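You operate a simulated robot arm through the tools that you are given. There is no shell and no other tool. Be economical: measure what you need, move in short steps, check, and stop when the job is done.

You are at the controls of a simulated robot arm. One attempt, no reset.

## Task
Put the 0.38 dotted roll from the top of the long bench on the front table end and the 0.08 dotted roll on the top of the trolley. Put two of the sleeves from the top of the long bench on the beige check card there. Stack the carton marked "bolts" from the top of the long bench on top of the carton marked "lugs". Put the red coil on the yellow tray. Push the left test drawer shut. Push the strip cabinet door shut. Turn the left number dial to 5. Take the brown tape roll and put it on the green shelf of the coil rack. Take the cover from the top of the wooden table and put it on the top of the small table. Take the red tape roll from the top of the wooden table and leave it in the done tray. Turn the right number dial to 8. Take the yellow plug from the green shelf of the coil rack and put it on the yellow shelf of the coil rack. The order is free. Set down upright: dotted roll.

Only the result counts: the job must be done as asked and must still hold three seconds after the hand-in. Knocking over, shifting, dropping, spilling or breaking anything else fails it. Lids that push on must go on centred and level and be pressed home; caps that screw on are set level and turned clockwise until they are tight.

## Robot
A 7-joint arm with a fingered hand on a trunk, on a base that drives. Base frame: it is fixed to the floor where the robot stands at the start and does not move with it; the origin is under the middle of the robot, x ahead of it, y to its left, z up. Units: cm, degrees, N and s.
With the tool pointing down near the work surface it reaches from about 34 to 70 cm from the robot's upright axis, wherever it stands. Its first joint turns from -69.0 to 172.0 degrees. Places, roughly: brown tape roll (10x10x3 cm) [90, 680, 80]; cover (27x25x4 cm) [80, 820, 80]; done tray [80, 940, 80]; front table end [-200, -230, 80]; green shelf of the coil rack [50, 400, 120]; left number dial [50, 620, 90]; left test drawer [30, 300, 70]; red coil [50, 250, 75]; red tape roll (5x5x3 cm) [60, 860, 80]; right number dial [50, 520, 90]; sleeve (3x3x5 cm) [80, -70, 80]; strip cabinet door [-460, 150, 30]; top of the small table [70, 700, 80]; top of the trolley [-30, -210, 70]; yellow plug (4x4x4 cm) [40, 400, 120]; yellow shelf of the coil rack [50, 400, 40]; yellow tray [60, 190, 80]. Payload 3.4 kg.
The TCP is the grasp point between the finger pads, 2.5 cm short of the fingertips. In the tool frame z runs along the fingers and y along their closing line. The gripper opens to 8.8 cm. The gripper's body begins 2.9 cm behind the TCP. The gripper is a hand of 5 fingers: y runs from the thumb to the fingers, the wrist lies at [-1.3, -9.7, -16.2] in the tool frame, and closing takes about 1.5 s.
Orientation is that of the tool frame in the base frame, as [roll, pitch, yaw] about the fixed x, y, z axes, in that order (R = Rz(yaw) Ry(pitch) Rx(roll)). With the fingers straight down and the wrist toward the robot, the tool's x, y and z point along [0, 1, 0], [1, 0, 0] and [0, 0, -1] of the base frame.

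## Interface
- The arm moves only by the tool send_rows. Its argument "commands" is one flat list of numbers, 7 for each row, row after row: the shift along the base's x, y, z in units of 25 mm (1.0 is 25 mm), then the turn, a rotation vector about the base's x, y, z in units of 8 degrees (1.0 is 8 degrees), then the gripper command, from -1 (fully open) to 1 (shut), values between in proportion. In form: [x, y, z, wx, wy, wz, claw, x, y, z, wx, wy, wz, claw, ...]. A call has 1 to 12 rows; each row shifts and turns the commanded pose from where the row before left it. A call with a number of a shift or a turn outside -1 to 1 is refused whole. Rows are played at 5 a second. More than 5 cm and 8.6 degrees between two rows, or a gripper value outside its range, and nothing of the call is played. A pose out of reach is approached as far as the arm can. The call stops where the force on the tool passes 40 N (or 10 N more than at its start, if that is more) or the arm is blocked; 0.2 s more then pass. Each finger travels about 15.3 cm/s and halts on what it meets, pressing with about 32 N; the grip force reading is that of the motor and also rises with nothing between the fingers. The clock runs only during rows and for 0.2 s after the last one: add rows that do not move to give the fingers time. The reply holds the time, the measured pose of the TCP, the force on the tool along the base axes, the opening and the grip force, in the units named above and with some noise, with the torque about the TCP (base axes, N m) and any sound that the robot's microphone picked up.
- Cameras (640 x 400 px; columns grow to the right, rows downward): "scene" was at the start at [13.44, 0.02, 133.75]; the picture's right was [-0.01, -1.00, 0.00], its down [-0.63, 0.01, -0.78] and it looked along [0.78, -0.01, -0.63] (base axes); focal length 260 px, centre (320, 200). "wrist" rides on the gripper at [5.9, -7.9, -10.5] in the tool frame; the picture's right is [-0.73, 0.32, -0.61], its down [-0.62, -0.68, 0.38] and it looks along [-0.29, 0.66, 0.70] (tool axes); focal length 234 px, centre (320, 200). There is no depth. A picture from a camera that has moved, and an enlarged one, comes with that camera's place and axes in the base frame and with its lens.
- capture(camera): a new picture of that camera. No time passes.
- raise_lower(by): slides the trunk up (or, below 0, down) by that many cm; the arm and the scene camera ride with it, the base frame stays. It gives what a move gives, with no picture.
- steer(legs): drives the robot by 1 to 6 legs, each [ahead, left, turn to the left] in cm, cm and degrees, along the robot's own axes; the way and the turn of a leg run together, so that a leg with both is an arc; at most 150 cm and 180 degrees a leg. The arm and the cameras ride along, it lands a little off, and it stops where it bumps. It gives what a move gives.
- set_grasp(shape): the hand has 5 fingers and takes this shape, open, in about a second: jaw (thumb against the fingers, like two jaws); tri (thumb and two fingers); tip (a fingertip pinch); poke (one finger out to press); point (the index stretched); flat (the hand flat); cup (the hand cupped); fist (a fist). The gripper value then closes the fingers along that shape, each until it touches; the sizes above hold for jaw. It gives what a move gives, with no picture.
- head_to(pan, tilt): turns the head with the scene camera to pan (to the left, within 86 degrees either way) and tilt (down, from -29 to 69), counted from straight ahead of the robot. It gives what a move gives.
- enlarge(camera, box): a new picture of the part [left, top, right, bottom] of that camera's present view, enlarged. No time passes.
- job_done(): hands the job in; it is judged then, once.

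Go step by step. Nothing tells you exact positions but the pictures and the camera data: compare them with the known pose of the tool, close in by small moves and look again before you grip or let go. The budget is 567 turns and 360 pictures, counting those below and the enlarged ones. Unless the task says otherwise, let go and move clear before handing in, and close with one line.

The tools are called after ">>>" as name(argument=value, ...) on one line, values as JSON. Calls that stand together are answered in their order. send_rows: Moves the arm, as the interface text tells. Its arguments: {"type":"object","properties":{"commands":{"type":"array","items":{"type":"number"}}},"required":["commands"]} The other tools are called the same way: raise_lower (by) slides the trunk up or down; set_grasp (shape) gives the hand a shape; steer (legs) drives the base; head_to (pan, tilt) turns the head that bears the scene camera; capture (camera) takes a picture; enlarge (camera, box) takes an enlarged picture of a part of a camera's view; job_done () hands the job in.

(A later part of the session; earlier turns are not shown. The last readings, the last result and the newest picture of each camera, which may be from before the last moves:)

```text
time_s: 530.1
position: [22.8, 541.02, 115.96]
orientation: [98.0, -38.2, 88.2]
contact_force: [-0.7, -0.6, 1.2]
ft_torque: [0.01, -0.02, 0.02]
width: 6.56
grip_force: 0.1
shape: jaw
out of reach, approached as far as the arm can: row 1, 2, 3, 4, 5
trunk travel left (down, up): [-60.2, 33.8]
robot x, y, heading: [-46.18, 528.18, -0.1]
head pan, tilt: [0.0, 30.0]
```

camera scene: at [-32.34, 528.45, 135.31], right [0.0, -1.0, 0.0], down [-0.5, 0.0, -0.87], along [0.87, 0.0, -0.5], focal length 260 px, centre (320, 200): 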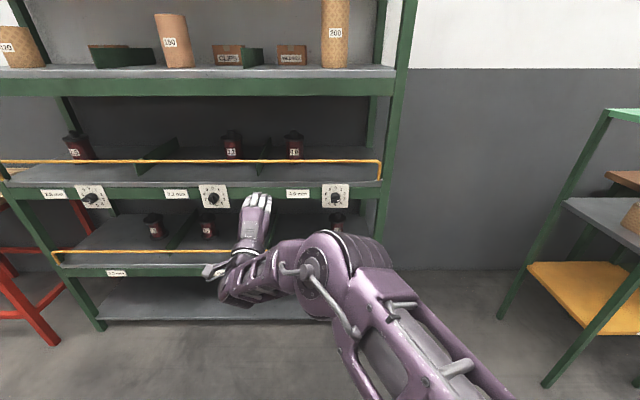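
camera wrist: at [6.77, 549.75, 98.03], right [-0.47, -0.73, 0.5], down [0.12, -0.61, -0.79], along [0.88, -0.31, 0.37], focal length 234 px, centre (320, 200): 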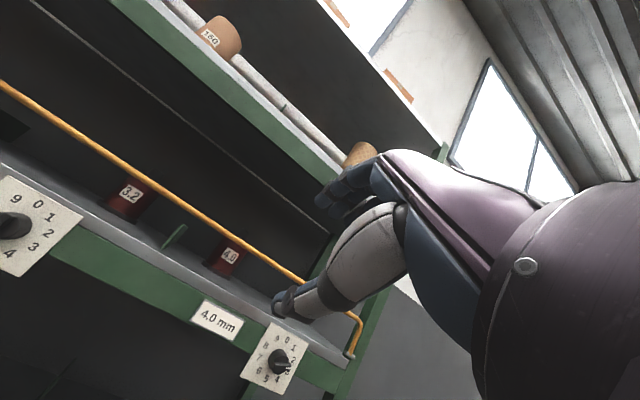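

Horizontal pointing works farther out to the left. I test the twist range about x from there.

>>> send_rows(commands=[0, 0, 0, 0.9, 0, 0, -0.5, 0, 0, 0, 0.9, 0, 0, -0.5, 0, 0, 0, 0.9, 0, 0, -0.5, 0, 0, 0, 0.9, 0, 0, -0.5, 0, 0, 0, 0.9, 0, 0, -0.5, 0, 0, 0, 0.9, 0, 0, -0.5, 0, 0, 0, 0.9, 0, 0, -0.5, 0, 0, 0, 0.9, 0, 0, -0.5])

>>> capture(camera="scene")

>>> send_rows(commands=[0, 0, 0, -0.95, 0, 0, -0.5, 0, 0, 0, -0.95, 0, 0, -0.5, 0, 0, 0, -0.95, 0, 0, -0.5, 0, 0, 0, -0.95, 0, 0, -0.5, 0, 0, 0, -0.95, 0, 0, -0.5, 0, 0, 0, -0.95, 0, 0, -0.5, 0, 0, 0, -0.95, 0, 0, -0.5, 0, 0, 0, -0.95, 0, 0, -0.5, 0, 0, 0, -0.95, 0, 0, -0.5, 0, 0, 0, -0.95, 0, 0, -0.5, 0, 0, 0, -0.95, 0, 0, -0.5, 0, 0, 0, -0.95, 0, 0, -0.5])

>>> send_rows(commands=[0, 0, 0, -0.95, 0, 0, -0.5, 0, 0, 0, -0.95, 0, 0, -0.5, 0, 0, 0, -0.95, 0, 0, -0.5, 0, 0, 0, -0.95, 0, 0, -0.5, 0, 0, 0, -0.95, 0, 0, -0.5, 0, 0, 0, -0.95, 0, 0, -0.5, 0, 0, 0, -0.95, 0, 0, -0.5, 0, 0, 0, -0.95, 0, 0, -0.5])

>>> capture(camera="scene")

```text
time_s: 531.9
position: [23.2, 539.37, 113.58]
orientation: [-87.3, -84.6, -83.1]
contact_force: [-0.5, 0.3, 0.6]
ft_torque: [-0.02, 0.04, 0.01]
width: 6.57
grip_force: 0.1
shape: jaw
out of reach, approached as far as the arm can: row 2, 3, 4, 5, 7
trunk travel left (down, up): [-60.2, 33.8]
robot x, y, heading: [-45.88, 528.56, -0.2]
head pan, tilt: [0.0, 30.0]
```

```text
131 pictures are left
camera scene: at [-32.33, 528.43, 135.31], right [0.0, -1.0, 0.0], down [-0.5, 0.0, -0.87], along [0.87, 0.0, -0.5], focal length 260 px, centre (320, 200)
```

scene: 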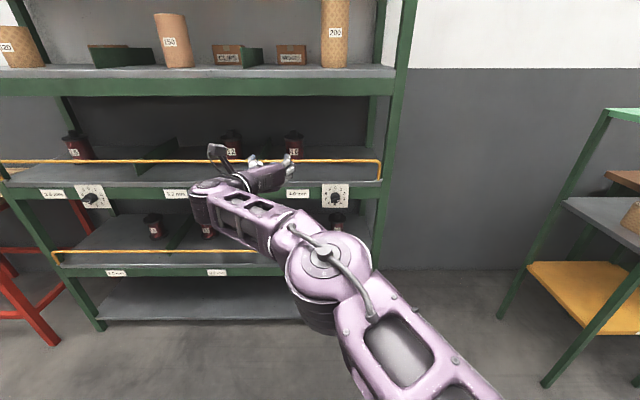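

```text
time_s: 534.5
position: [22.02, 540.61, 113.83]
orientation: [100.2, -4.2, 88.7]
contact_force: [-0.1, -0.5, 0.4]
ft_torque: [0.0, -0.03, 0.0]
width: 6.58
grip_force: 0.0
shape: jaw
out of reach, approached as far as the arm can: row 1, 12
trunk travel left (down, up): [-60.2, 33.8]
robot x, y, heading: [-46.46, 528.35, -0.2]
head pan, tilt: [0.0, 30.0]
```

```text
time_s: 536.5
position: [16.98, 545.04, 115.69]
orientation: [107.3, 55.3, 93.4]
contact_force: [0.1, 0.5, 1.0]
ft_torque: [-0.02, 0.01, 0.03]
width: 6.58
grip_force: 0.0
shape: jaw
out of reach, approached as far as the arm can: row 1, 2, 3, 4, 5, 6, 7, 8
trunk travel left (down, up): [-60.2, 33.8]
robot x, y, heading: [-46.3, 528.64, -0.2]
head pan, tilt: [0.0, 30.0]
stopped in row 8: the arm was blocked; the commanded pose is now the measured one
```

```text
130 pictures are left
camera scene: at [-32.29, 528.38, 135.3], right [0.0, -1.0, 0.0], down [-0.5, 0.0, -0.87], along [0.87, 0.0, -0.5], focal length 260 px, centre (320, 200)
```

scene: 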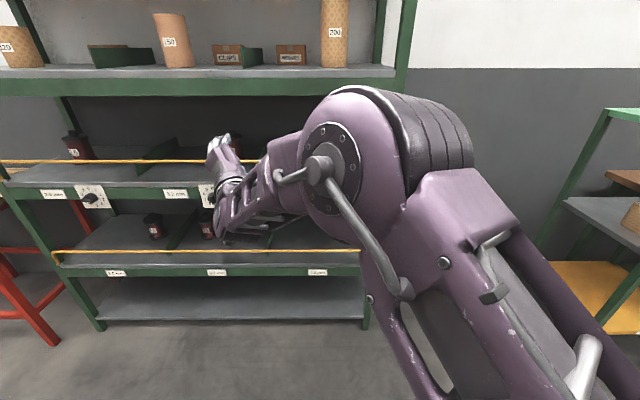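

Twist range is about −50° to +90°. I return to neutral, then place the robot so the right dial is where the horizontal hand reaches it.

>>> send_rows(commands=[0, 0, 0, 0.86, 0, 0, -0.5, 0, 0, 0, 0.86, 0, 0, -0.5, 0, 0, 0, 0.86, 0, 0, -0.5, 0, 0, 0, 0.86, 0, 0, -0.5, 0, 0, 0, 0.86, 0, 0, -0.5, 0, 0, 0, 0.86, 0, 0, -0.5, 0, 0, 0, 0.86, 0, 0, -0.5, 0, 0, 0, 0.86, 0, 0, -0.5, 0, 0, 0, 0, 0, 0, -0.5])

>>> steer(legs=[[0, -18, 0]])

>>> raise_lower(by=-25)

```text
time_s: 538.5
position: [16.85, 545.52, 115.48]
orientation: [104.0, 0.6, 92.1]
contact_force: [0.5, 1.0, -0.7]
ft_torque: [0.01, -0.01, 0.01]
width: 6.59
grip_force: 0.1
shape: jaw
trunk travel left (down, up): [-60.2, 33.8]
robot x, y, heading: [-46.41, 528.23, -0.2]
head pan, tilt: [0.0, 30.0]
```

```text
time_s: 540.0
position: [16.67, 527.77, 115.51]
orientation: [104.0, 0.7, 92.0]
contact_force: [0.1, -0.3, 0.1]
ft_torque: [-0.02, 0.01, 0.01]
width: 6.6
grip_force: 0.1
shape: jaw
trunk travel left (down, up): [-60.2, 33.8]
robot x, y, heading: [-46.06, 510.51, -0.0]
head pan, tilt: [0.0, 30.0]
```

```text
time_s: 542.6
position: [16.64, 527.67, 90.48]
orientation: [104.0, 0.7, 92.1]
contact_force: [-0.3, -0.1, -0.1]
ft_torque: [-0.01, -0.01, -0.03]
width: 6.59
grip_force: 0.0
shape: jaw
trunk travel left (down, up): [-35.2, 58.8]
robot x, y, heading: [-46.3, 510.46, -0.2]
head pan, tilt: [0.0, 30.0]
```

>>> send_rows(commands=[0, -0.5, 0, 0, -0.6, -0.13, -0.5, 0, -0.5, 0, 0, -0.6, -0.13, -0.5, 0, -0.5, 0, 0, -0.55, 0, -0.5, 0, 0, 0, 0, 0, 0, -0.5])

>>> head_to(pan=8, tilt=15)

>>> capture(camera="scene")

>>> capture(camera="wrist")

```text
time_s: 543.6
position: [19.29, 525.78, 94.56]
orientation: [93.0, 0.7, 89.6]
contact_force: [-0.1, 1.1, 0.5]
ft_torque: [-0.01, 0.01, -0.01]
width: 6.56
grip_force: 0.0
shape: jaw
out of reach, approached as far as the arm can: row 1, 2, 3
trunk travel left (down, up): [-35.2, 58.8]
robot x, y, heading: [-46.5, 510.26, 0.1]
head pan, tilt: [0.0, 30.0]
```

```text
time_s: 544.3
position: [19.23, 525.91, 94.42]
orientation: [93.0, 0.7, 89.7]
contact_force: [-0.4, -0.4, -0.4]
ft_torque: [0.02, 0.03, 0.03]
width: 6.59
grip_force: 0.2
shape: jaw
trunk travel left (down, up): [-35.2, 58.8]
robot x, y, heading: [-46.0, 510.27, -0.1]
head pan, tilt: [8.0, 15.0]
```

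```text
129 pictures are left
camera scene: at [-32.17, 511.75, 112.72], right [0.14, -0.99, 0.0], down [-0.26, -0.04, -0.97], along [0.96, 0.13, -0.26], focal length 260 px, centre (320, 200)
```

scene: 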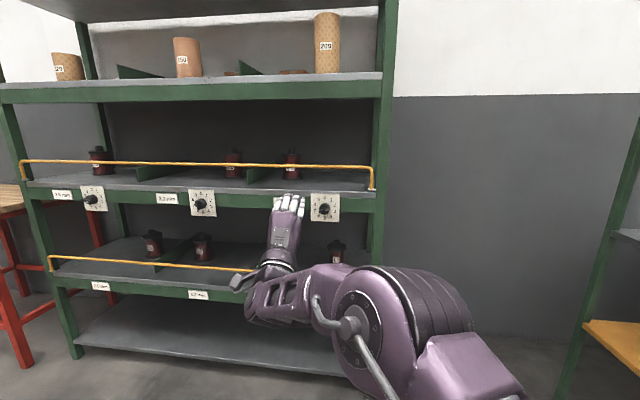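

```text
128 pictures are left
camera wrist: at [8.34, 531.84, 87.17], right [-0.59, -0.72, 0.36], down [0.34, -0.63, -0.69], along [0.73, -0.29, 0.62], focal length 234 px, centre (320, 200)
```

wrist: 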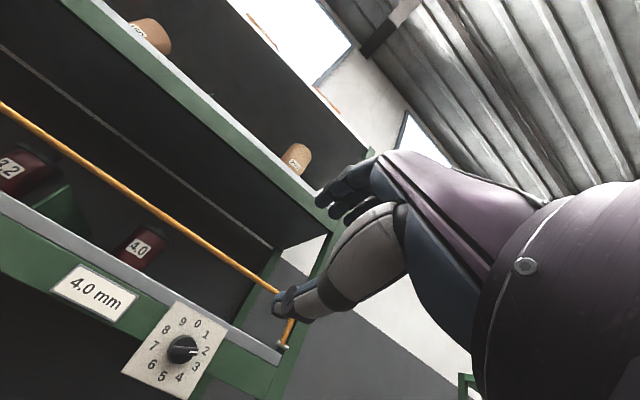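

Knob at ≈ (55.4, 522.4, 86.2). I move the base and trunk to bring the open hand just in front of it.

>>> raise_lower(by=-8.2)

>>> steer(legs=[[29, -3.5, 0]])

>>> capture(camera="wrist")

>>> enlarge(camera="scene", box=[230, 160, 410, 300])

```text
time_s: 545.5
position: [19.12, 525.86, 86.29]
orientation: [93.0, 0.7, 89.6]
contact_force: [0.6, 1.0, 0.0]
ft_torque: [-0.04, 0.02, 0.02]
width: 6.61
grip_force: 0.1
shape: jaw
trunk travel left (down, up): [-27.0, 67.0]
robot x, y, heading: [-46.29, 510.33, -0.2]
head pan, tilt: [8.0, 15.0]
```

```text
time_s: 547.5
position: [47.7, 522.18, 86.3]
orientation: [93.0, 0.7, 89.7]
contact_force: [-0.2, -0.1, 1.1]
ft_torque: [-0.02, 0.0, -0.01]
width: 6.6
grip_force: 0.1
shape: jaw
trunk travel left (down, up): [-27.0, 67.0]
robot x, y, heading: [-17.67, 506.58, -0.2]
head pan, tilt: [8.0, 15.0]
```

```text
127 pictures are left
camera wrist: at [36.76, 528.16, 78.95], right [-0.59, -0.72, 0.36], down [0.34, -0.63, -0.69], along [0.73, -0.29, 0.62], focal length 234 px, centre (320, 200)
```

wrist: 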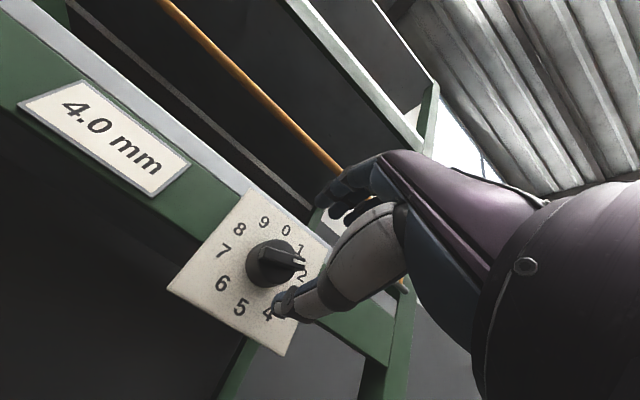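

```text
2.86 times, centred on (320, 230) of scene
camera zoom: at [-3.76, 508.11, 104.52], right [0.14, -0.99, 0.0], down [-0.26, -0.04, -0.97], along [0.96, 0.13, -0.26], focal length 743 px, centre (320, 114)
```

zoom: 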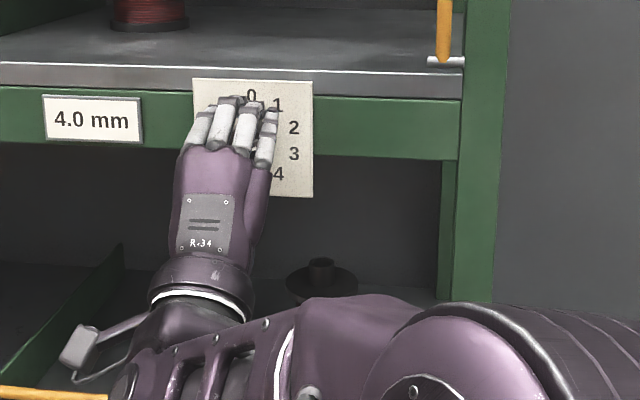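

The hand is centred on the knob; the mark points about 2.5 (90°). I advance over the knob.

>>> steer(legs=[[5, 0, 0]])

>>> capture(camera="wrist")

```text
time_s: 548.4
position: [52.55, 522.18, 86.22]
orientation: [93.2, 0.8, 89.5]
contact_force: [0.1, -0.2, 0.1]
ft_torque: [0.03, 0.03, -0.01]
width: 6.58
grip_force: 0.0
shape: jaw
trunk travel left (down, up): [-27.0, 67.0]
robot x, y, heading: [-12.88, 506.68, -0.2]
head pan, tilt: [8.0, 15.0]
```

```text
125 pictures are left
camera wrist: at [41.67, 528.15, 78.93], right [-0.59, -0.72, 0.36], down [0.34, -0.64, -0.69], along [0.73, -0.29, 0.62], focal length 234 px, centre (320, 200)
```

wrist: 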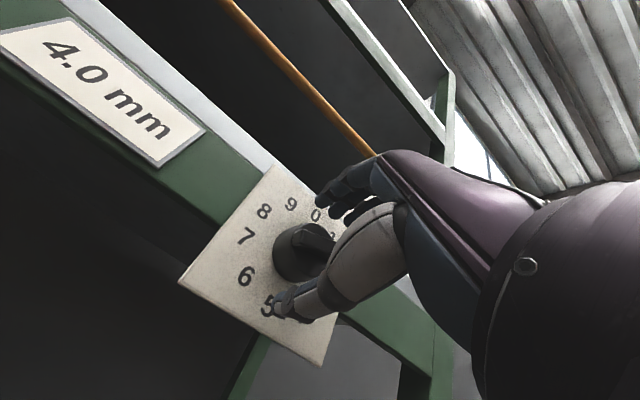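

>>> steer(legs=[[1.3, 0, 0]])

>>> send_rows(commands=[0, 0, 0, 0, 0, 0, 0, 0, 0, 0, 0, 0, 0, 0.5, 0, 0, 0, 0, 0, 0, 1, 0, 0, 0, 0, 0, 0, 1, 0, 0, 0, 0, 0, 0, 1, 0, 0, 0, 0, 0, 0, 1])

>>> capture(camera="wrist")

```text
time_s: 549.2
position: [53.56, 522.28, 86.5]
orientation: [93.0, 0.8, 89.7]
contact_force: [-17.6, -1.4, -2.3]
ft_torque: [0.01, -0.54, 0.05]
width: 6.41
grip_force: 0.1
shape: jaw
trunk travel left (down, up): [-27.0, 67.0]
robot x, y, heading: [-11.79, 506.71, -0.2]
head pan, tilt: [8.0, 15.0]
```

```text
time_s: 550.6
position: [53.55, 522.34, 86.15]
orientation: [93.1, 0.9, 89.7]
contact_force: [-16.7, 1.1, -12.7]
ft_torque: [0.01, 0.15, 0.02]
width: 3.09
grip_force: 31.8
shape: jaw
trunk travel left (down, up): [-27.0, 67.0]
robot x, y, heading: [-11.87, 507.1, -0.1]
head pan, tilt: [8.0, 15.0]
```

```text
124 pictures are left
camera wrist: at [42.78, 528.27, 78.89], right [-0.59, -0.72, 0.37], down [0.34, -0.64, -0.69], along [0.73, -0.28, 0.62], focal length 234 px, centre (320, 200)
```

wrist: 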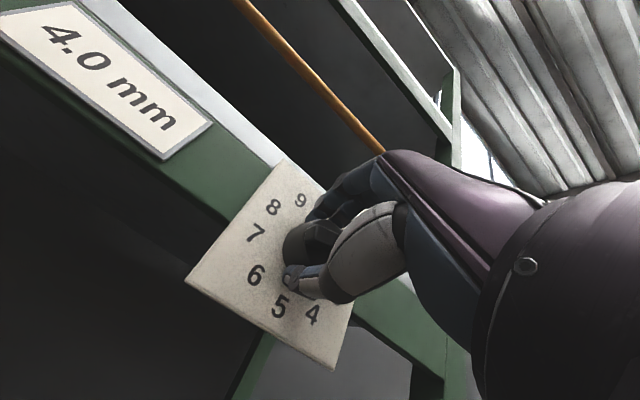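

Gripping the knob's round body. I ease back slightly and begin turning clockwise in small steps.

>>> send_rows(commands=[-0.12, 0, -0.08, 0, 0, 0, 1, 0, 0, 0, 0.7, 0, 0, 1, 0, 0, 0, 0.7, 0, 0, 1, 0, 0, 0, 0.7, 0, 0, 1, 0, 0, 0, 0.7, 0, 0, 1, 0, 0, 0, 0, 0, 0, 1])

>>> capture(camera="wrist")

```text
time_s: 551.2
position: [53.86, 522.64, 86.43]
orientation: [93.4, -4.7, 90.1]
contact_force: [-27.5, -5.8, -10.2]
ft_torque: [0.07, 0.19, -0.11]
width: 3.19
grip_force: 31.9
shape: jaw
out of reach, approached as far as the arm can: row 1, 2, 3
trunk travel left (down, up): [-27.0, 67.0]
robot x, y, heading: [-11.91, 506.76, 0.0]
head pan, tilt: [8.0, 15.0]
stopped in row 3: the force on the tool passed its limit (the readings are from after the stop); the commanded pose is now the measured one
```

```text
123 pictures are left
camera wrist: at [42.82, 529.04, 79.79], right [-0.59, -0.75, 0.3], down [0.34, -0.56, -0.75], along [0.73, -0.34, 0.59], focal length 234 px, centre (320, 200)
```

wrist: 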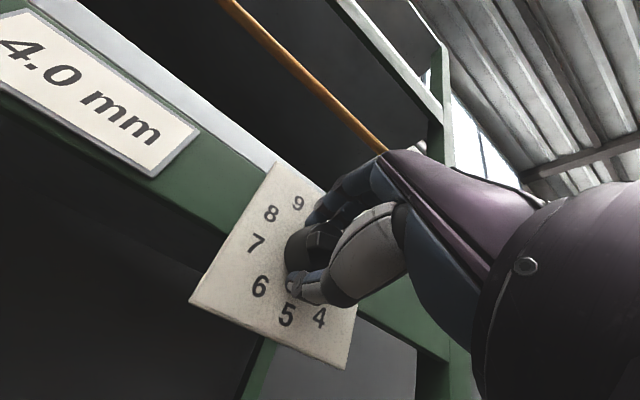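

The arm is at its inner limit there. I release, back the base 6 cm, and re-extend the arm so it has freedom.

>>> send_rows(commands=[-0.2, 0, 0, 0, 0, 0, -0.3, -0.2, 0, 0, 0, 0, 0, -0.5, 0, 0, 0, 0, 0, 0, -0.5, 0, 0, 0, 0, 0, 0, -0.5])

>>> steer(legs=[[-10, 0, 0]])

>>> send_rows(commands=[0.8, -0.05, 0, -0.3, 0, 0, -0.5, 0.8, -0.05, 0, -0.3, 0.2, 0, -0.5, 0, 0, 0, 0, 0.2, 0, -0.5])

>>> capture(camera="wrist")

```text
time_s: 552.2
position: [53.73, 522.65, 86.45]
orientation: [93.2, -4.7, 90.1]
contact_force: [-32.7, 1.5, -11.0]
ft_torque: [-0.03, -0.37, 0.08]
width: 5.29
grip_force: 0.0
shape: jaw
out of reach, approached as far as the arm can: row 1, 2
trunk travel left (down, up): [-27.0, 67.0]
robot x, y, heading: [-11.96, 506.6, 0.2]
head pan, tilt: [8.0, 15.0]
```

```text
time_s: 553.4
position: [44.05, 522.54, 86.27]
orientation: [93.4, -4.8, 90.2]
contact_force: [-0.2, 0.0, -0.5]
ft_torque: [0.0, -0.02, 0.0]
width: 6.59
grip_force: 0.1
shape: jaw
trunk travel left (down, up): [-27.0, 67.0]
robot x, y, heading: [-21.85, 506.71, -0.0]
head pan, tilt: [8.0, 15.0]
```

```text
time_s: 554.2
position: [46.91, 522.23, 87.2]
orientation: [96.7, 0.1, 89.9]
contact_force: [1.2, -0.2, -0.5]
ft_torque: [0.01, -0.01, 0.0]
width: 6.58
grip_force: 0.1
shape: jaw
out of reach, approached as far as the arm can: row 1, 2
trunk travel left (down, up): [-27.0, 67.0]
robot x, y, heading: [-21.84, 506.91, 0.0]
head pan, tilt: [8.0, 15.0]
```

```text
122 pictures are left
camera wrist: at [35.6, 528.09, 80.68], right [-0.57, -0.73, 0.39], down [0.3, -0.62, -0.72], along [0.77, -0.29, 0.57], focal length 234 px, centre (320, 200)
```

wrist: 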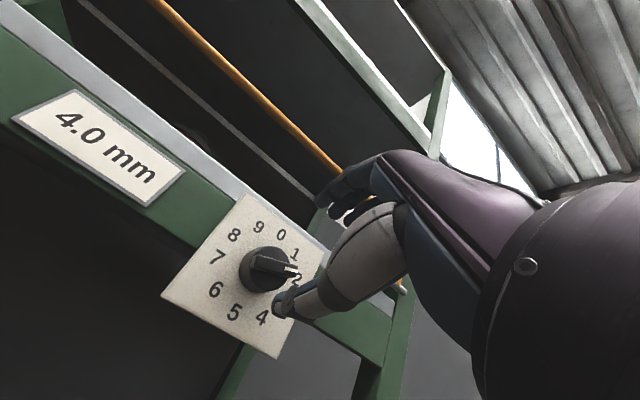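

The horizontal pose is too cramped. I'll instead push the dial's bar with one finger: back off, set the poke shape and see where the fingertip is.

>>> steer(legs=[[-15, 0, 0]])

>>> set_grasp(shape="poke")

>>> send_rows(commands=[0, 0, 0, 0, 0.7, 0, 1, 0, 0, 0, 0, 0.7, 0, 1, 0, 0, 0, 0, 0.7, 0, 1, 0, 0, 0, 0, 0.7, 0, 1, 0, 0, 0, 0, 0.7, 0, 1, 0, 0, 0, 0, 0.7, 0, 1, 0, 0, 0, 0, 0, 0, 1])

>>> capture(camera="wrist")

>>> enlarge(camera="scene", box=[200, 130, 400, 280])

```text
time_s: 555.6
position: [31.68, 522.16, 87.4]
orientation: [96.6, 0.0, 90.2]
contact_force: [1.1, 0.0, 0.3]
ft_torque: [-0.01, 0.0, 0.0]
width: 6.58
grip_force: 0.0
shape: jaw
trunk travel left (down, up): [-27.0, 67.0]
robot x, y, heading: [-36.86, 506.7, 0.1]
head pan, tilt: [8.0, 15.0]
```

```text
time_s: 556.5
position: [31.87, 522.28, 87.27]
orientation: [96.6, 0.0, 90.2]
contact_force: [0.5, -0.1, 0.2]
ft_torque: [0.0, 0.01, 0.0]
width: 0.02
grip_force: 0.0
shape: poke
trunk travel left (down, up): [-27.0, 67.0]
robot x, y, heading: [-37.07, 506.61, 0.1]
head pan, tilt: [8.0, 15.0]
```

```text
time_s: 558.1
position: [31.78, 522.19, 87.17]
orientation: [130.3, 0.0, 90.1]
contact_force: [0.5, -0.3, 0.6]
ft_torque: [-0.06, 0.0, -0.02]
width: 0.0
grip_force: 32.2
shape: jaw
trunk travel left (down, up): [-27.0, 67.0]
robot x, y, heading: [-36.79, 506.8, 0.2]
head pan, tilt: [8.0, 15.0]
```

```text
121 pictures are left
camera wrist: at [18.64, 528.11, 88.08], right [-0.25, -0.73, 0.64], down [-0.15, -0.62, -0.77], along [0.96, -0.29, 0.05], focal length 234 px, centre (320, 200)
```

wrist: 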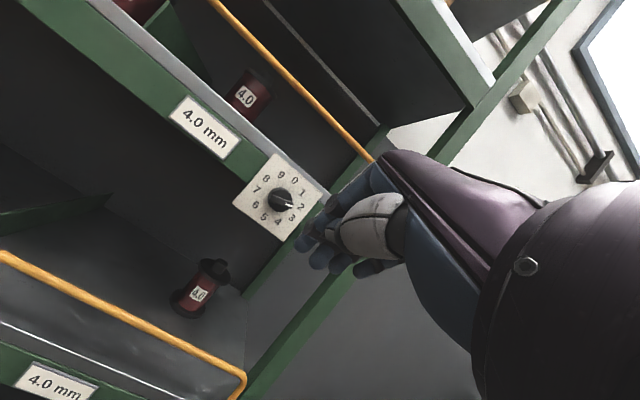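

```text
2.67 times, centred on (300, 205) of scene
camera zoom: at [-22.88, 508.15, 104.53], right [0.14, -0.99, 0.0], down [-0.26, -0.04, -0.97], along [0.96, 0.13, -0.26], focal length 693 px, centre (373, 187)
```

zoom: 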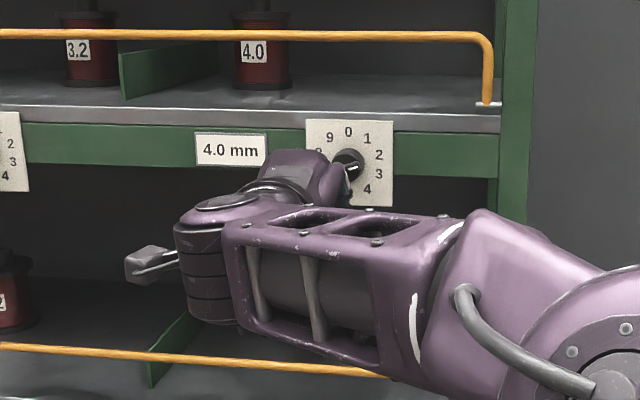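

>>> set_grasp(shape="poke")

>>> send_rows(commands=[0, 0, 0, 0, 0, 0, -1])

>>> capture(camera="wrist")

```text
time_s: 559.0
position: [31.74, 522.25, 87.19]
orientation: [130.2, 0.0, 90.1]
contact_force: [0.7, 0.1, -0.5]
ft_torque: [0.02, 0.0, 0.01]
width: 0.0
grip_force: 0.0
shape: poke
trunk travel left (down, up): [-27.0, 67.0]
robot x, y, heading: [-36.94, 507.11, 0.0]
head pan, tilt: [8.0, 15.0]
```

```text
time_s: 559.4
position: [31.63, 522.2, 87.17]
orientation: [130.3, 0.0, 90.1]
contact_force: [0.6, -0.4, 0.3]
ft_torque: [0.0, 0.01, 0.03]
width: 0.02
grip_force: 0.0
shape: poke
trunk travel left (down, up): [-27.0, 67.0]
robot x, y, heading: [-37.12, 506.83, 0.3]
head pan, tilt: [8.0, 15.0]
```

```text
119 pictures are left
camera wrist: at [18.64, 528.13, 88.05], right [-0.25, -0.73, 0.64], down [-0.15, -0.62, -0.77], along [0.96, -0.29, 0.05], focal length 234 px, centre (320, 200)
```

wrist: 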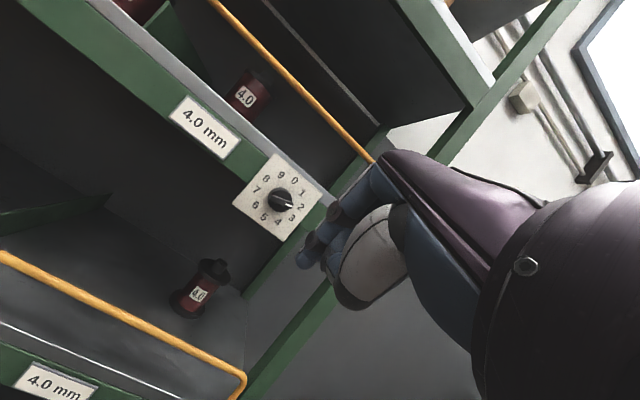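

Poke keeps with value −1; its tip sits on the tool axis. I'll push the bar: first the right end down. Move to start above the right end.

>>> send_rows(commands=[0, -0.3, 0.55, 0, 0, 0, -1, 0, -0.3, 0.55, 0, 0, 0, -1, 0, 0, 0, 0, 0, 0, -1])

>>> steer(legs=[[15, 0, 0]])

>>> send_rows(commands=[0.5, 0, 0, 0, 0, 0, -1, 0.5, 0, 0, 0, 0, 0, -1, 0.5, 0, 0, 0, 0, 0, -1, 0.5, 0, 0, 0, 0, 0, -1, 0, 0, 0, 0, 0, 0, -1])

>>> capture(camera="wrist")

```text
time_s: 560.2
position: [31.88, 520.58, 89.93]
orientation: [130.2, 0.0, 90.0]
contact_force: [0.5, -1.2, -1.0]
ft_torque: [-0.01, 0.03, -0.03]
width: 0.03
grip_force: 0.0
shape: poke
trunk travel left (down, up): [-27.0, 67.0]
robot x, y, heading: [-36.93, 506.89, -0.1]
head pan, tilt: [8.0, 15.0]
```

```text
time_s: 561.5
position: [47.1, 520.54, 89.9]
orientation: [130.2, 0.0, 89.8]
contact_force: [-1.0, 0.4, 0.1]
ft_torque: [0.02, 0.0, -0.03]
width: 0.0
grip_force: 0.2
shape: poke
trunk travel left (down, up): [-27.0, 67.0]
robot x, y, heading: [-22.16, 506.64, -0.4]
head pan, tilt: [8.0, 15.0]
```

```text
time_s: 562.7
position: [50.66, 520.39, 89.96]
orientation: [130.1, 0.1, 89.9]
contact_force: [-0.5, 0.4, 0.5]
ft_torque: [-0.01, 0.0, 0.03]
width: 0.0
grip_force: 0.0
shape: poke
out of reach, approached as far as the arm can: row 4
trunk travel left (down, up): [-27.0, 67.0]
robot x, y, heading: [-21.91, 507.17, -0.5]
head pan, tilt: [8.0, 15.0]
```

```text
118 pictures are left
camera wrist: at [37.63, 526.34, 90.79], right [-0.26, -0.73, 0.64], down [-0.15, -0.62, -0.77], along [0.96, -0.29, 0.05], focal length 234 px, centre (320, 200)
```

wrist: 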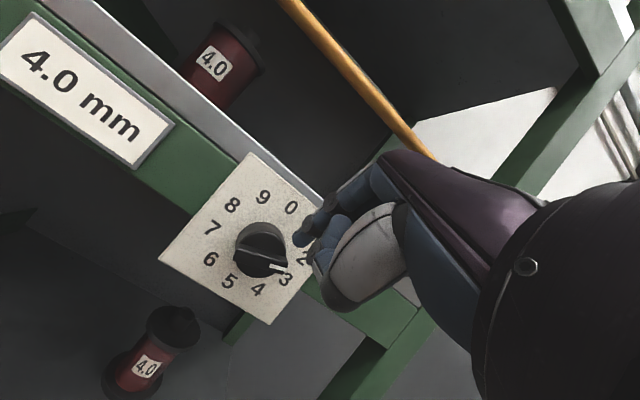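

>>> steer(legs=[[1.5, 0, 0]])

>>> send_rows(commands=[0, 0, -0.28, 0, 0, 0, -1, 0, 0, -0.28, 0, 0, 0, -1, 0, 0, -0.28, 0, 0, 0, -1, 0, 0, -0.28, 0, 0, 0, -1, 0, 0, 0, 0, 0, 0, -1])

>>> capture(camera="wrist")

```text
time_s: 563.5
position: [52.26, 520.34, 89.91]
orientation: [130.2, 0.0, 89.9]
contact_force: [0.2, -0.2, 0.5]
ft_torque: [0.04, 0.01, 0.0]
width: 0.0
grip_force: 0.1
shape: poke
trunk travel left (down, up): [-27.0, 67.0]
robot x, y, heading: [-20.41, 506.83, -0.2]
head pan, tilt: [8.0, 15.0]
```

```text
time_s: 564.7
position: [52.31, 519.3, 87.13]
orientation: [130.3, -0.3, 89.1]
contact_force: [2.2, -31.9, -1.8]
ft_torque: [-0.45, -0.03, -0.49]
width: 0.0
grip_force: 0.0
shape: poke
trunk travel left (down, up): [-27.0, 67.0]
robot x, y, heading: [-19.87, 506.58, -0.4]
head pan, tilt: [8.0, 15.0]
```

```text
117 pictures are left
camera wrist: at [39.37, 525.38, 87.97], right [-0.26, -0.73, 0.64], down [-0.16, -0.62, -0.77], along [0.95, -0.3, 0.05], focal length 234 px, centre (320, 200)
```

wrist: 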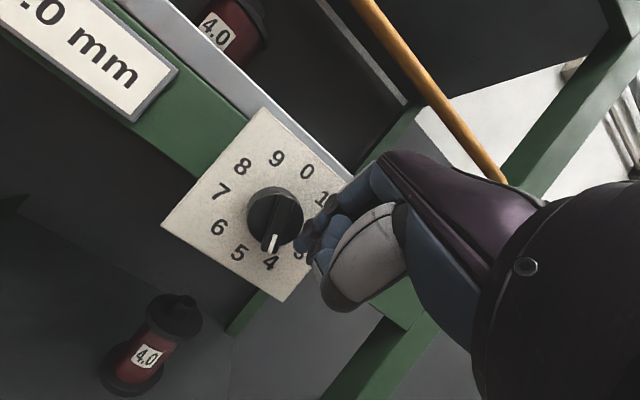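

The mark moved to 4. Next: push the bar's top end to the right from the left side.

>>> send_rows(commands=[-0.6, 0, 0.2, 0, 0, 0.05, -1, -0.6, 0, 0.3, 0, 0, 0.05, -1, 0, 0.75, 0.26, 0, 0, 0, -1, 0, 0.75, 0, 0, 0, 0, -1, 0, 0.74, 0, 0, 0, 0, -1, 0.6, 0, 0, 0, 0, 0, -1, 0.6, 0, 0, 0, 0, 0, -1, 0, 0, 0, 0, 0, 0, -1])

>>> capture(camera="wrist")

```text
time_s: 566.5
position: [50.66, 523.45, 88.94]
orientation: [130.2, 0.0, 90.8]
contact_force: [0.1, -0.2, -0.1]
ft_torque: [0.02, 0.0, -0.03]
width: 0.0
grip_force: 0.0
shape: poke
out of reach, approached as far as the arm can: row 5, 6, 7
trunk travel left (down, up): [-27.0, 67.0]
robot x, y, heading: [-19.96, 506.75, -0.3]
head pan, tilt: [8.0, 15.0]
```

```text
116 pictures are left
camera wrist: at [37.49, 529.21, 89.79], right [-0.25, -0.73, 0.64], down [-0.14, -0.63, -0.77], along [0.96, -0.28, 0.05], focal length 234 px, centre (320, 200)
```

wrist: 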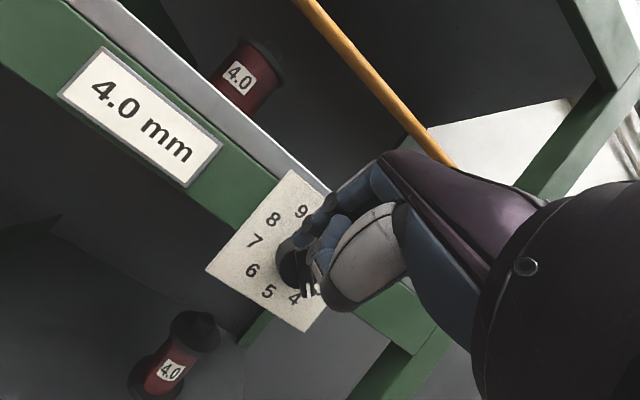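

>>> steer(legs=[[-4, 0, 0], [0, 2, 0.4], [5.2, 0, 0]])

>>> capture(camera="wrist")

```text
time_s: 568.3
position: [51.85, 526.06, 89.0]
orientation: [130.2, 0.0, 91.1]
contact_force: [0.2, -0.5, -0.5]
ft_torque: [0.0, -0.01, -0.01]
width: 0.0
grip_force: 0.0
shape: poke
trunk travel left (down, up): [-27.0, 67.0]
robot x, y, heading: [-19.16, 508.8, 0.0]
head pan, tilt: [8.0, 15.0]
```

```text
115 pictures are left
camera wrist: at [38.57, 531.64, 89.77], right [-0.24, -0.73, 0.64], down [-0.14, -0.63, -0.77], along [0.96, -0.27, 0.05], focal length 234 px, centre (320, 200)
```

wrist: 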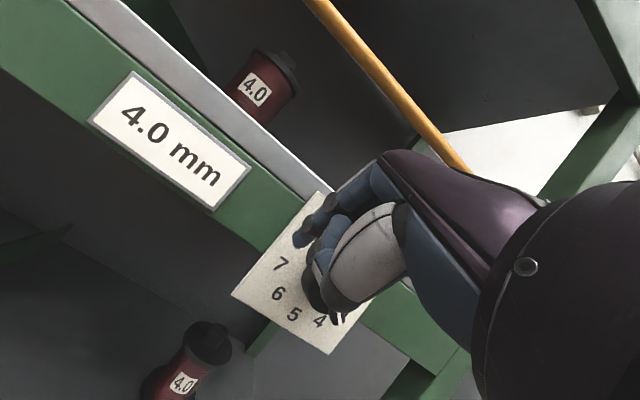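

Now push right across the top.

>>> send_rows(commands=[0, -0.3, 0, 0, 0, 0, -1, 0, -0.3, 0, 0, 0, 0, -1, 0, -0.3, 0, 0, 0, 0, -1, 0, -0.3, 0, 0, 0, 0, -1, 0, -0.3, 0, 0, 0, 0, -1, 0, 0, 0, 0, 0, 0, -1])

>>> capture(camera="wrist")

```text
time_s: 569.7
position: [51.68, 522.25, 88.65]
orientation: [130.4, 0.1, 91.0]
contact_force: [0.2, -0.2, 0.7]
ft_torque: [0.02, 0.02, 0.0]
width: 0.02
grip_force: 0.0
shape: poke
trunk travel left (down, up): [-27.0, 67.0]
robot x, y, heading: [-19.0, 508.49, 0.4]
head pan, tilt: [8.0, 15.0]
```

```text
114 pictures are left
camera wrist: at [38.48, 527.93, 89.65], right [-0.24, -0.73, 0.64], down [-0.14, -0.63, -0.77], along [0.96, -0.27, 0.05], focal length 234 px, centre (320, 200)
```

wrist: 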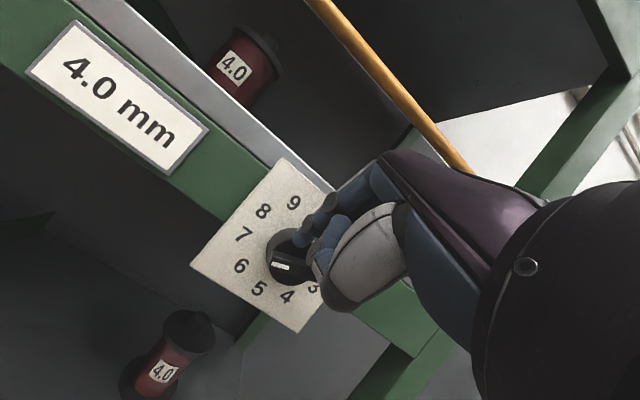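

The mark is now near 5.8. Continue right a bit more, then push the right end down.

>>> send_rows(commands=[0, -0.25, 0, 0, 0, 0, -1, 0, -0.25, 0, 0, 0, 0, -1, 0, 0, 0, 0, 0, 0, -1])

>>> capture(camera="wrist")

```text
time_s: 570.5
position: [51.67, 520.91, 89.02]
orientation: [130.2, 0.0, 91.0]
contact_force: [-0.1, -0.5, -0.2]
ft_torque: [0.04, -0.01, 0.01]
width: 0.0
grip_force: 0.1
shape: poke
trunk travel left (down, up): [-27.0, 67.0]
robot x, y, heading: [-19.16, 508.5, 0.1]
head pan, tilt: [8.0, 15.0]
```

```text
113 pictures are left
camera wrist: at [38.51, 526.6, 89.85], right [-0.24, -0.73, 0.64], down [-0.14, -0.63, -0.77], along [0.96, -0.27, 0.05], focal length 234 px, centre (320, 200)
```

wrist: 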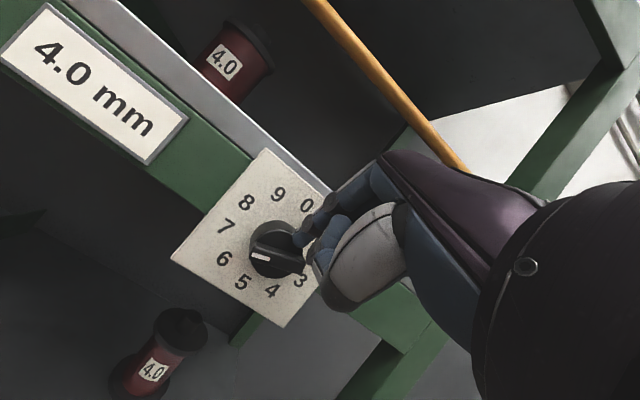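

>>> send_rows(commands=[0, -0.1, 0, 0, 0, 0, -1, 0, 0, -0.2, 0, 0, 0, -1, 0, 0, -0.2, 0, 0, 0, -1, 0, 0, 0, 0, 0, 0, -1])

>>> capture(camera="wrist")

```text
time_s: 571.5
position: [51.78, 520.62, 88.08]
orientation: [130.2, -0.1, 91.1]
contact_force: [-0.9, -2.3, 3.8]
ft_torque: [0.03, -0.02, -0.02]
width: 0.0
grip_force: 0.0
shape: poke
trunk travel left (down, up): [-27.0, 67.0]
robot x, y, heading: [-19.31, 508.36, 0.2]
head pan, tilt: [8.0, 15.0]
```

```text
112 pictures are left
camera wrist: at [38.49, 526.29, 88.91], right [-0.24, -0.73, 0.64], down [-0.13, -0.63, -0.77], along [0.96, -0.27, 0.05], focal length 234 px, centre (320, 200)
```

wrist: 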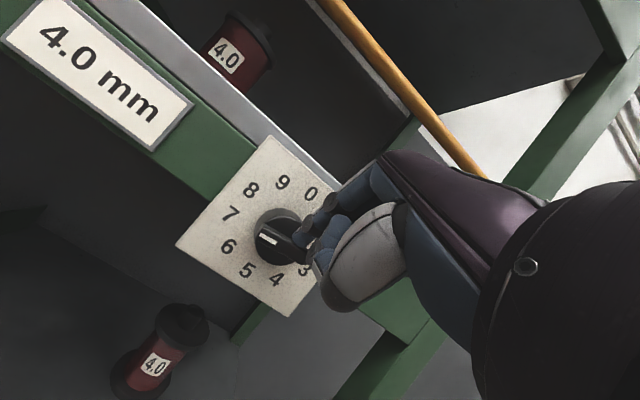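

Progress: mark ≈6.5. Push down further.

>>> send_rows(commands=[0, 0, -0.2, 0, 0, 0, -1, 0, 0, -0.2, 0, 0, 0, -1, 0, 0, 0, 0, 0, 0, -1])

>>> enlarge(camera="wrist", box=[170, 110, 350, 320])

```text
time_s: 572.3
position: [51.58, 520.29, 87.33]
orientation: [129.9, -0.1, 90.8]
contact_force: [-4.6, -11.3, 12.3]
ft_torque: [0.03, -0.22, -0.2]
width: 0.0
grip_force: 0.1
shape: poke
trunk travel left (down, up): [-27.0, 67.0]
robot x, y, heading: [-19.13, 508.39, 0.1]
head pan, tilt: [8.0, 15.0]
```

```text
1.90 times, centred on (260, 215) of wrist
camera zoom: at [38.38, 525.99, 88.15], right [-0.25, -0.73, 0.64], down [-0.13, -0.62, -0.77], along [0.96, -0.28, 0.06], focal length 446 px, centre (434, 171)
```

zoom: 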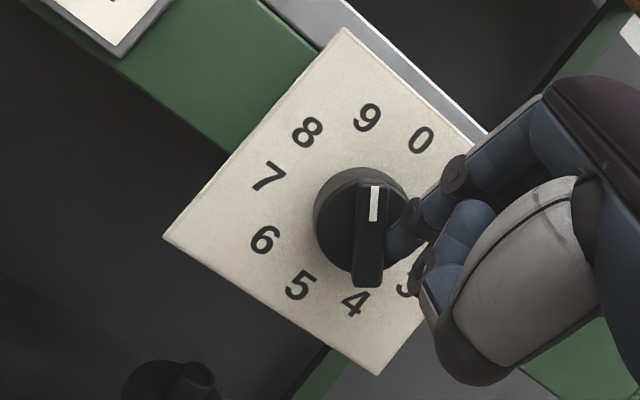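

It overshot to 9. I raise the finger to the right of the mark end and push it left, back to 8.

>>> send_rows(commands=[0, -0.1, 0.3, 0, 0, 0, -1, 0, 0, 0.3, 0, 0, 0, -1, 0, 0.3, 0, 0, 0, 0, -1, 0, 0.3, 0, 0, 0, 0, -1, 0, 0.2, 0, 0, 0, 0, -1, 0, 0, 0, 0, 0, 0, -1])

>>> enlarge(camera="wrist", box=[170, 110, 350, 320])

```text
time_s: 573.7
position: [51.69, 522.41, 88.34]
orientation: [130.2, 0.0, 91.1]
contact_force: [-3.7, -0.9, -0.8]
ft_torque: [-0.02, 0.07, -0.05]
width: 0.01
grip_force: 0.0
shape: poke
trunk travel left (down, up): [-27.0, 67.0]
robot x, y, heading: [-18.77, 508.8, 0.1]
head pan, tilt: [8.0, 15.0]
```

```text
1.90 times, centred on (260, 215) of wrist
camera zoom: at [38.51, 528.16, 89.33], right [-0.24, -0.73, 0.64], down [-0.14, -0.63, -0.77], along [0.96, -0.27, 0.05], focal length 446 px, centre (434, 171)
```

zoom: 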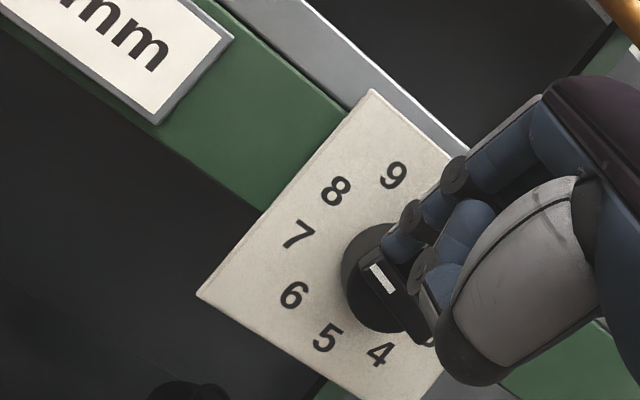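

The mark now points to 8. I retreat straight back and verify from the front.

>>> steer(legs=[[-22, 0, 0]])

>>> enlarge(camera="wrist", box=[200, 120, 360, 240])

```text
time_s: 575.4
position: [29.85, 522.4, 88.42]
orientation: [130.3, 0.0, 91.2]
contact_force: [-0.9, 0.4, -0.2]
ft_torque: [-0.02, 0.02, -0.04]
width: 0.0
grip_force: 0.0
shape: poke
trunk travel left (down, up): [-27.0, 67.0]
robot x, y, heading: [-41.03, 508.84, 0.3]
head pan, tilt: [8.0, 15.0]
```

```text
3.33 times, centred on (280, 180) of wrist
camera zoom: at [16.6, 528.2, 89.34], right [-0.24, -0.73, 0.64], down [-0.13, -0.63, -0.77], along [0.96, -0.27, 0.05], focal length 781 px, centre (453, 267)
```

zoom: 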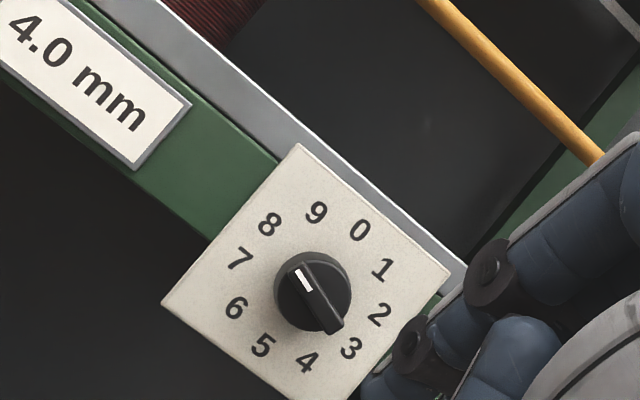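

Right dial reads 8 exactly. Now drive left 95 cm to the left dial.

>>> steer(legs=[[0, 95, 0]])

>>> capture(camera="wrist")

```text
time_s: 580.3
position: [29.01, 617.72, 88.44]
orientation: [130.2, 0.0, 91.6]
contact_force: [0.1, -0.3, 0.4]
ft_torque: [0.02, -0.01, 0.0]
width: 0.0
grip_force: 0.1
shape: poke
trunk travel left (down, up): [-27.0, 67.0]
robot x, y, heading: [-41.73, 603.25, 0.4]
head pan, tilt: [8.0, 15.0]
```

```text
108 pictures are left
camera wrist: at [15.71, 623.31, 89.31], right [-0.24, -0.73, 0.64], down [-0.13, -0.63, -0.77], along [0.96, -0.27, 0.05], focal length 234 px, centre (320, 200)
```

wrist: 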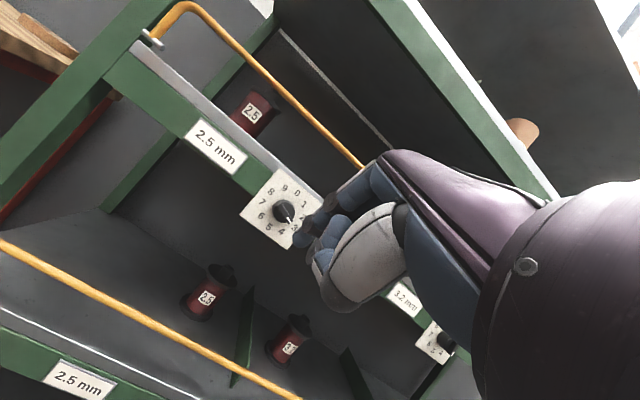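

>>> enlarge(camera="wrist", box=[220, 150, 360, 270])

```text
3.33 times, centred on (290, 210) of wrist
camera zoom: at [15.71, 623.31, 89.31], right [-0.24, -0.73, 0.64], down [-0.13, -0.63, -0.77], along [0.96, -0.27, 0.05], focal length 781 px, centre (420, 167)
```

zoom: 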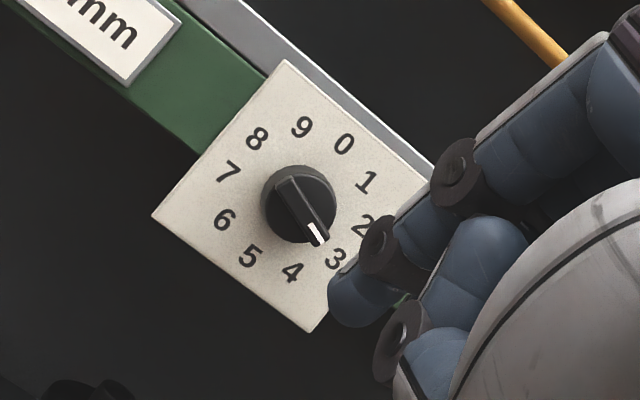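

Left dial reads 3; its centre is about (615.9, 85.95). Repeat: push its right end down first.

>>> send_rows(commands=[0, -0.8, 0.28, 0, 0, 0, -1, 0, -0.8, 0.28, 0, 0, -0.1, -1, 0, 0, 0, 0, 0, -0.1, -1])

>>> steer(legs=[[22.6, 0.7, 0]])

>>> enlarge(camera="wrist", box=[170, 110, 350, 320])

```text
time_s: 581.1
position: [29.05, 613.55, 89.87]
orientation: [130.1, 0.0, 89.9]
contact_force: [0.3, -0.1, 0.3]
ft_torque: [-0.01, 0.02, 0.0]
width: 0.01
grip_force: 0.0
shape: poke
trunk travel left (down, up): [-27.0, 67.0]
robot x, y, heading: [-41.95, 603.32, 0.7]
head pan, tilt: [8.0, 15.0]
```

```text
time_s: 582.9
position: [52.06, 614.8, 89.77]
orientation: [130.1, 0.0, 90.2]
contact_force: [-0.5, 0.2, -0.2]
ft_torque: [0.0, 0.01, 0.0]
width: 0.0
grip_force: 0.0
shape: poke
trunk travel left (down, up): [-27.0, 67.0]
robot x, y, heading: [-18.94, 604.21, 0.9]
head pan, tilt: [8.0, 15.0]
```

```text
1.90 times, centred on (260, 215) of wrist
camera zoom: at [38.96, 620.85, 90.63], right [-0.25, -0.73, 0.64], down [-0.15, -0.62, -0.77], along [0.96, -0.29, 0.05], focal length 446 px, centre (434, 171)
```

zoom: 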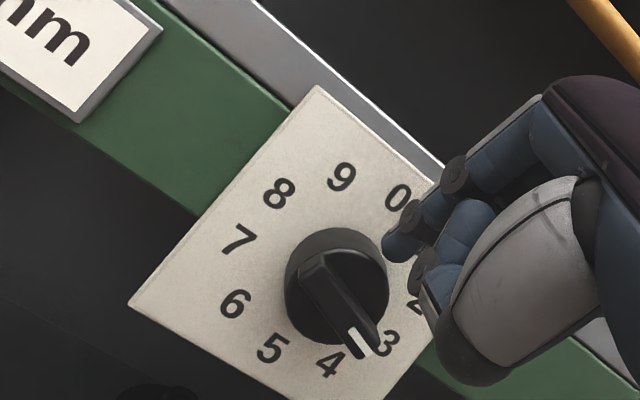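

>>> send_rows(commands=[0, -0.24, 0, 0, 0, 0, -1, 0, 0, -0.28, 0, 0, 0, -1, 0, 0, -0.28, 0, 0, 0, -1, 0, 0, -0.28, 0, 0, 0, -1, 0, 0, -0.28, 0, 0, 0, -1, 0, 0, 0, 0, 0, 0, -1])

>>> enlarge(camera="wrist", box=[170, 110, 350, 320])

```text
time_s: 584.3
position: [52.06, 614.45, 86.86]
orientation: [130.4, -0.1, 90.2]
contact_force: [-4.2, -7.0, -3.4]
ft_torque: [-0.13, 0.08, -0.05]
width: 0.0
grip_force: 0.2
shape: poke
trunk travel left (down, up): [-27.0, 67.0]
robot x, y, heading: [-18.45, 604.7, 0.8]
head pan, tilt: [8.0, 15.0]
```

```text
1.90 times, centred on (260, 215) of wrist
camera zoom: at [38.85, 620.25, 87.72], right [-0.25, -0.73, 0.64], down [-0.15, -0.62, -0.77], along [0.96, -0.29, 0.05], focal length 446 px, centre (434, 171)
```

zoom: 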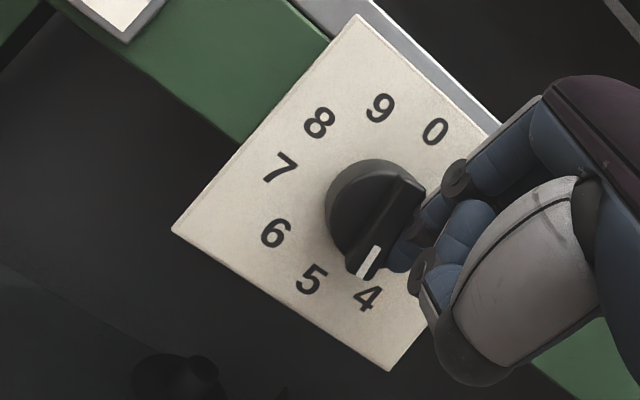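

At ≈4.7. A small push left on the lower end completes it.

>>> send_rows(commands=[0, 0.14, -0.08, 0, 0, 0, -1, 0, 0, 0, 0, 0, 0, -1])

>>> enlarge(camera="wrist", box=[170, 110, 350, 320])

```text
time_s: 584.9
position: [51.88, 614.39, 86.87]
orientation: [130.2, -0.2, 89.9]
contact_force: [-7.2, -13.7, -4.6]
ft_torque: [-0.2, 0.18, -0.12]
width: 0.0
grip_force: 0.1
shape: poke
trunk travel left (down, up): [-27.0, 67.0]
robot x, y, heading: [-19.14, 604.29, 0.6]
head pan, tilt: [8.0, 15.0]
```

```text
1.90 times, centred on (260, 215) of wrist
camera zoom: at [38.87, 620.34, 87.7], right [-0.26, -0.73, 0.64], down [-0.15, -0.62, -0.77], along [0.96, -0.29, 0.05], focal length 446 px, centre (434, 171)
```

zoom: 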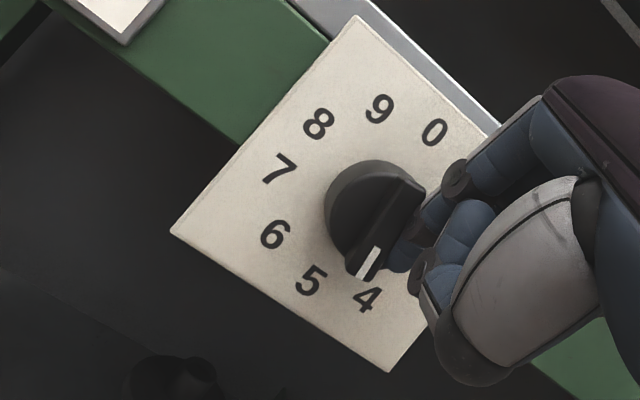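

The finger is against the round body. Use the top-end push instead.

>>> steer(legs=[[-5, 0, 0]])

>>> send_rows(commands=[0, 0.8, 0.45, 0, 0, 0.05, -1, 0, 0.8, 0.45, 0, 0, 0, -1, 0, 0.1, 0, 0, 0, 0, -1, 0, 0, 0, 0, 0, 0, -1])

>>> steer(legs=[[5, 0, 0]])

>>> enlarge(camera="wrist", box=[170, 110, 350, 320])

```text
time_s: 585.8
position: [47.02, 614.56, 86.89]
orientation: [130.2, 0.0, 90.1]
contact_force: [0.3, 0.6, 0.2]
ft_torque: [-0.02, 0.02, -0.02]
width: 0.0
grip_force: 0.2
shape: poke
trunk travel left (down, up): [-27.0, 67.0]
robot x, y, heading: [-23.74, 604.56, 0.8]
head pan, tilt: [8.0, 15.0]
```

```text
time_s: 586.8
position: [47.1, 618.96, 88.97]
orientation: [130.1, 0.0, 90.5]
contact_force: [-0.4, -0.3, -0.6]
ft_torque: [0.04, 0.01, 0.03]
width: 0.0
grip_force: 0.1
shape: poke
trunk travel left (down, up): [-27.0, 67.0]
robot x, y, heading: [-23.84, 603.95, 1.0]
head pan, tilt: [8.0, 15.0]
```

```text
time_s: 587.7
position: [52.03, 618.97, 88.94]
orientation: [130.4, 0.0, 90.6]
contact_force: [0.1, -0.2, 0.1]
ft_torque: [-0.02, 0.0, 0.01]
width: 0.01
grip_force: 0.1
shape: poke
trunk travel left (down, up): [-27.0, 67.0]
robot x, y, heading: [-19.07, 604.69, 0.6]
head pan, tilt: [8.0, 15.0]
```

```text
1.90 times, centred on (260, 215) of wrist
camera zoom: at [38.87, 624.79, 89.84], right [-0.25, -0.73, 0.64], down [-0.14, -0.62, -0.77], along [0.96, -0.28, 0.05], focal length 446 px, centre (434, 171)
```

zoom: 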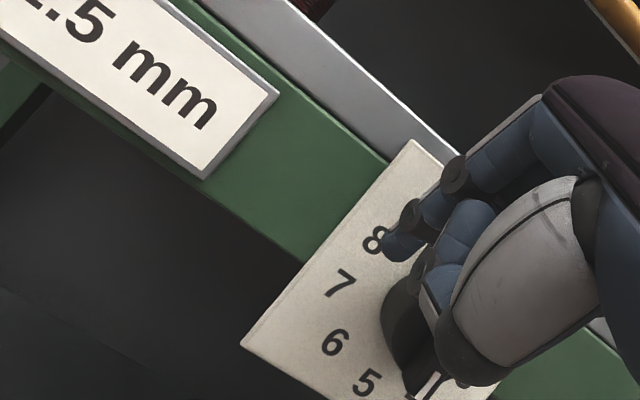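

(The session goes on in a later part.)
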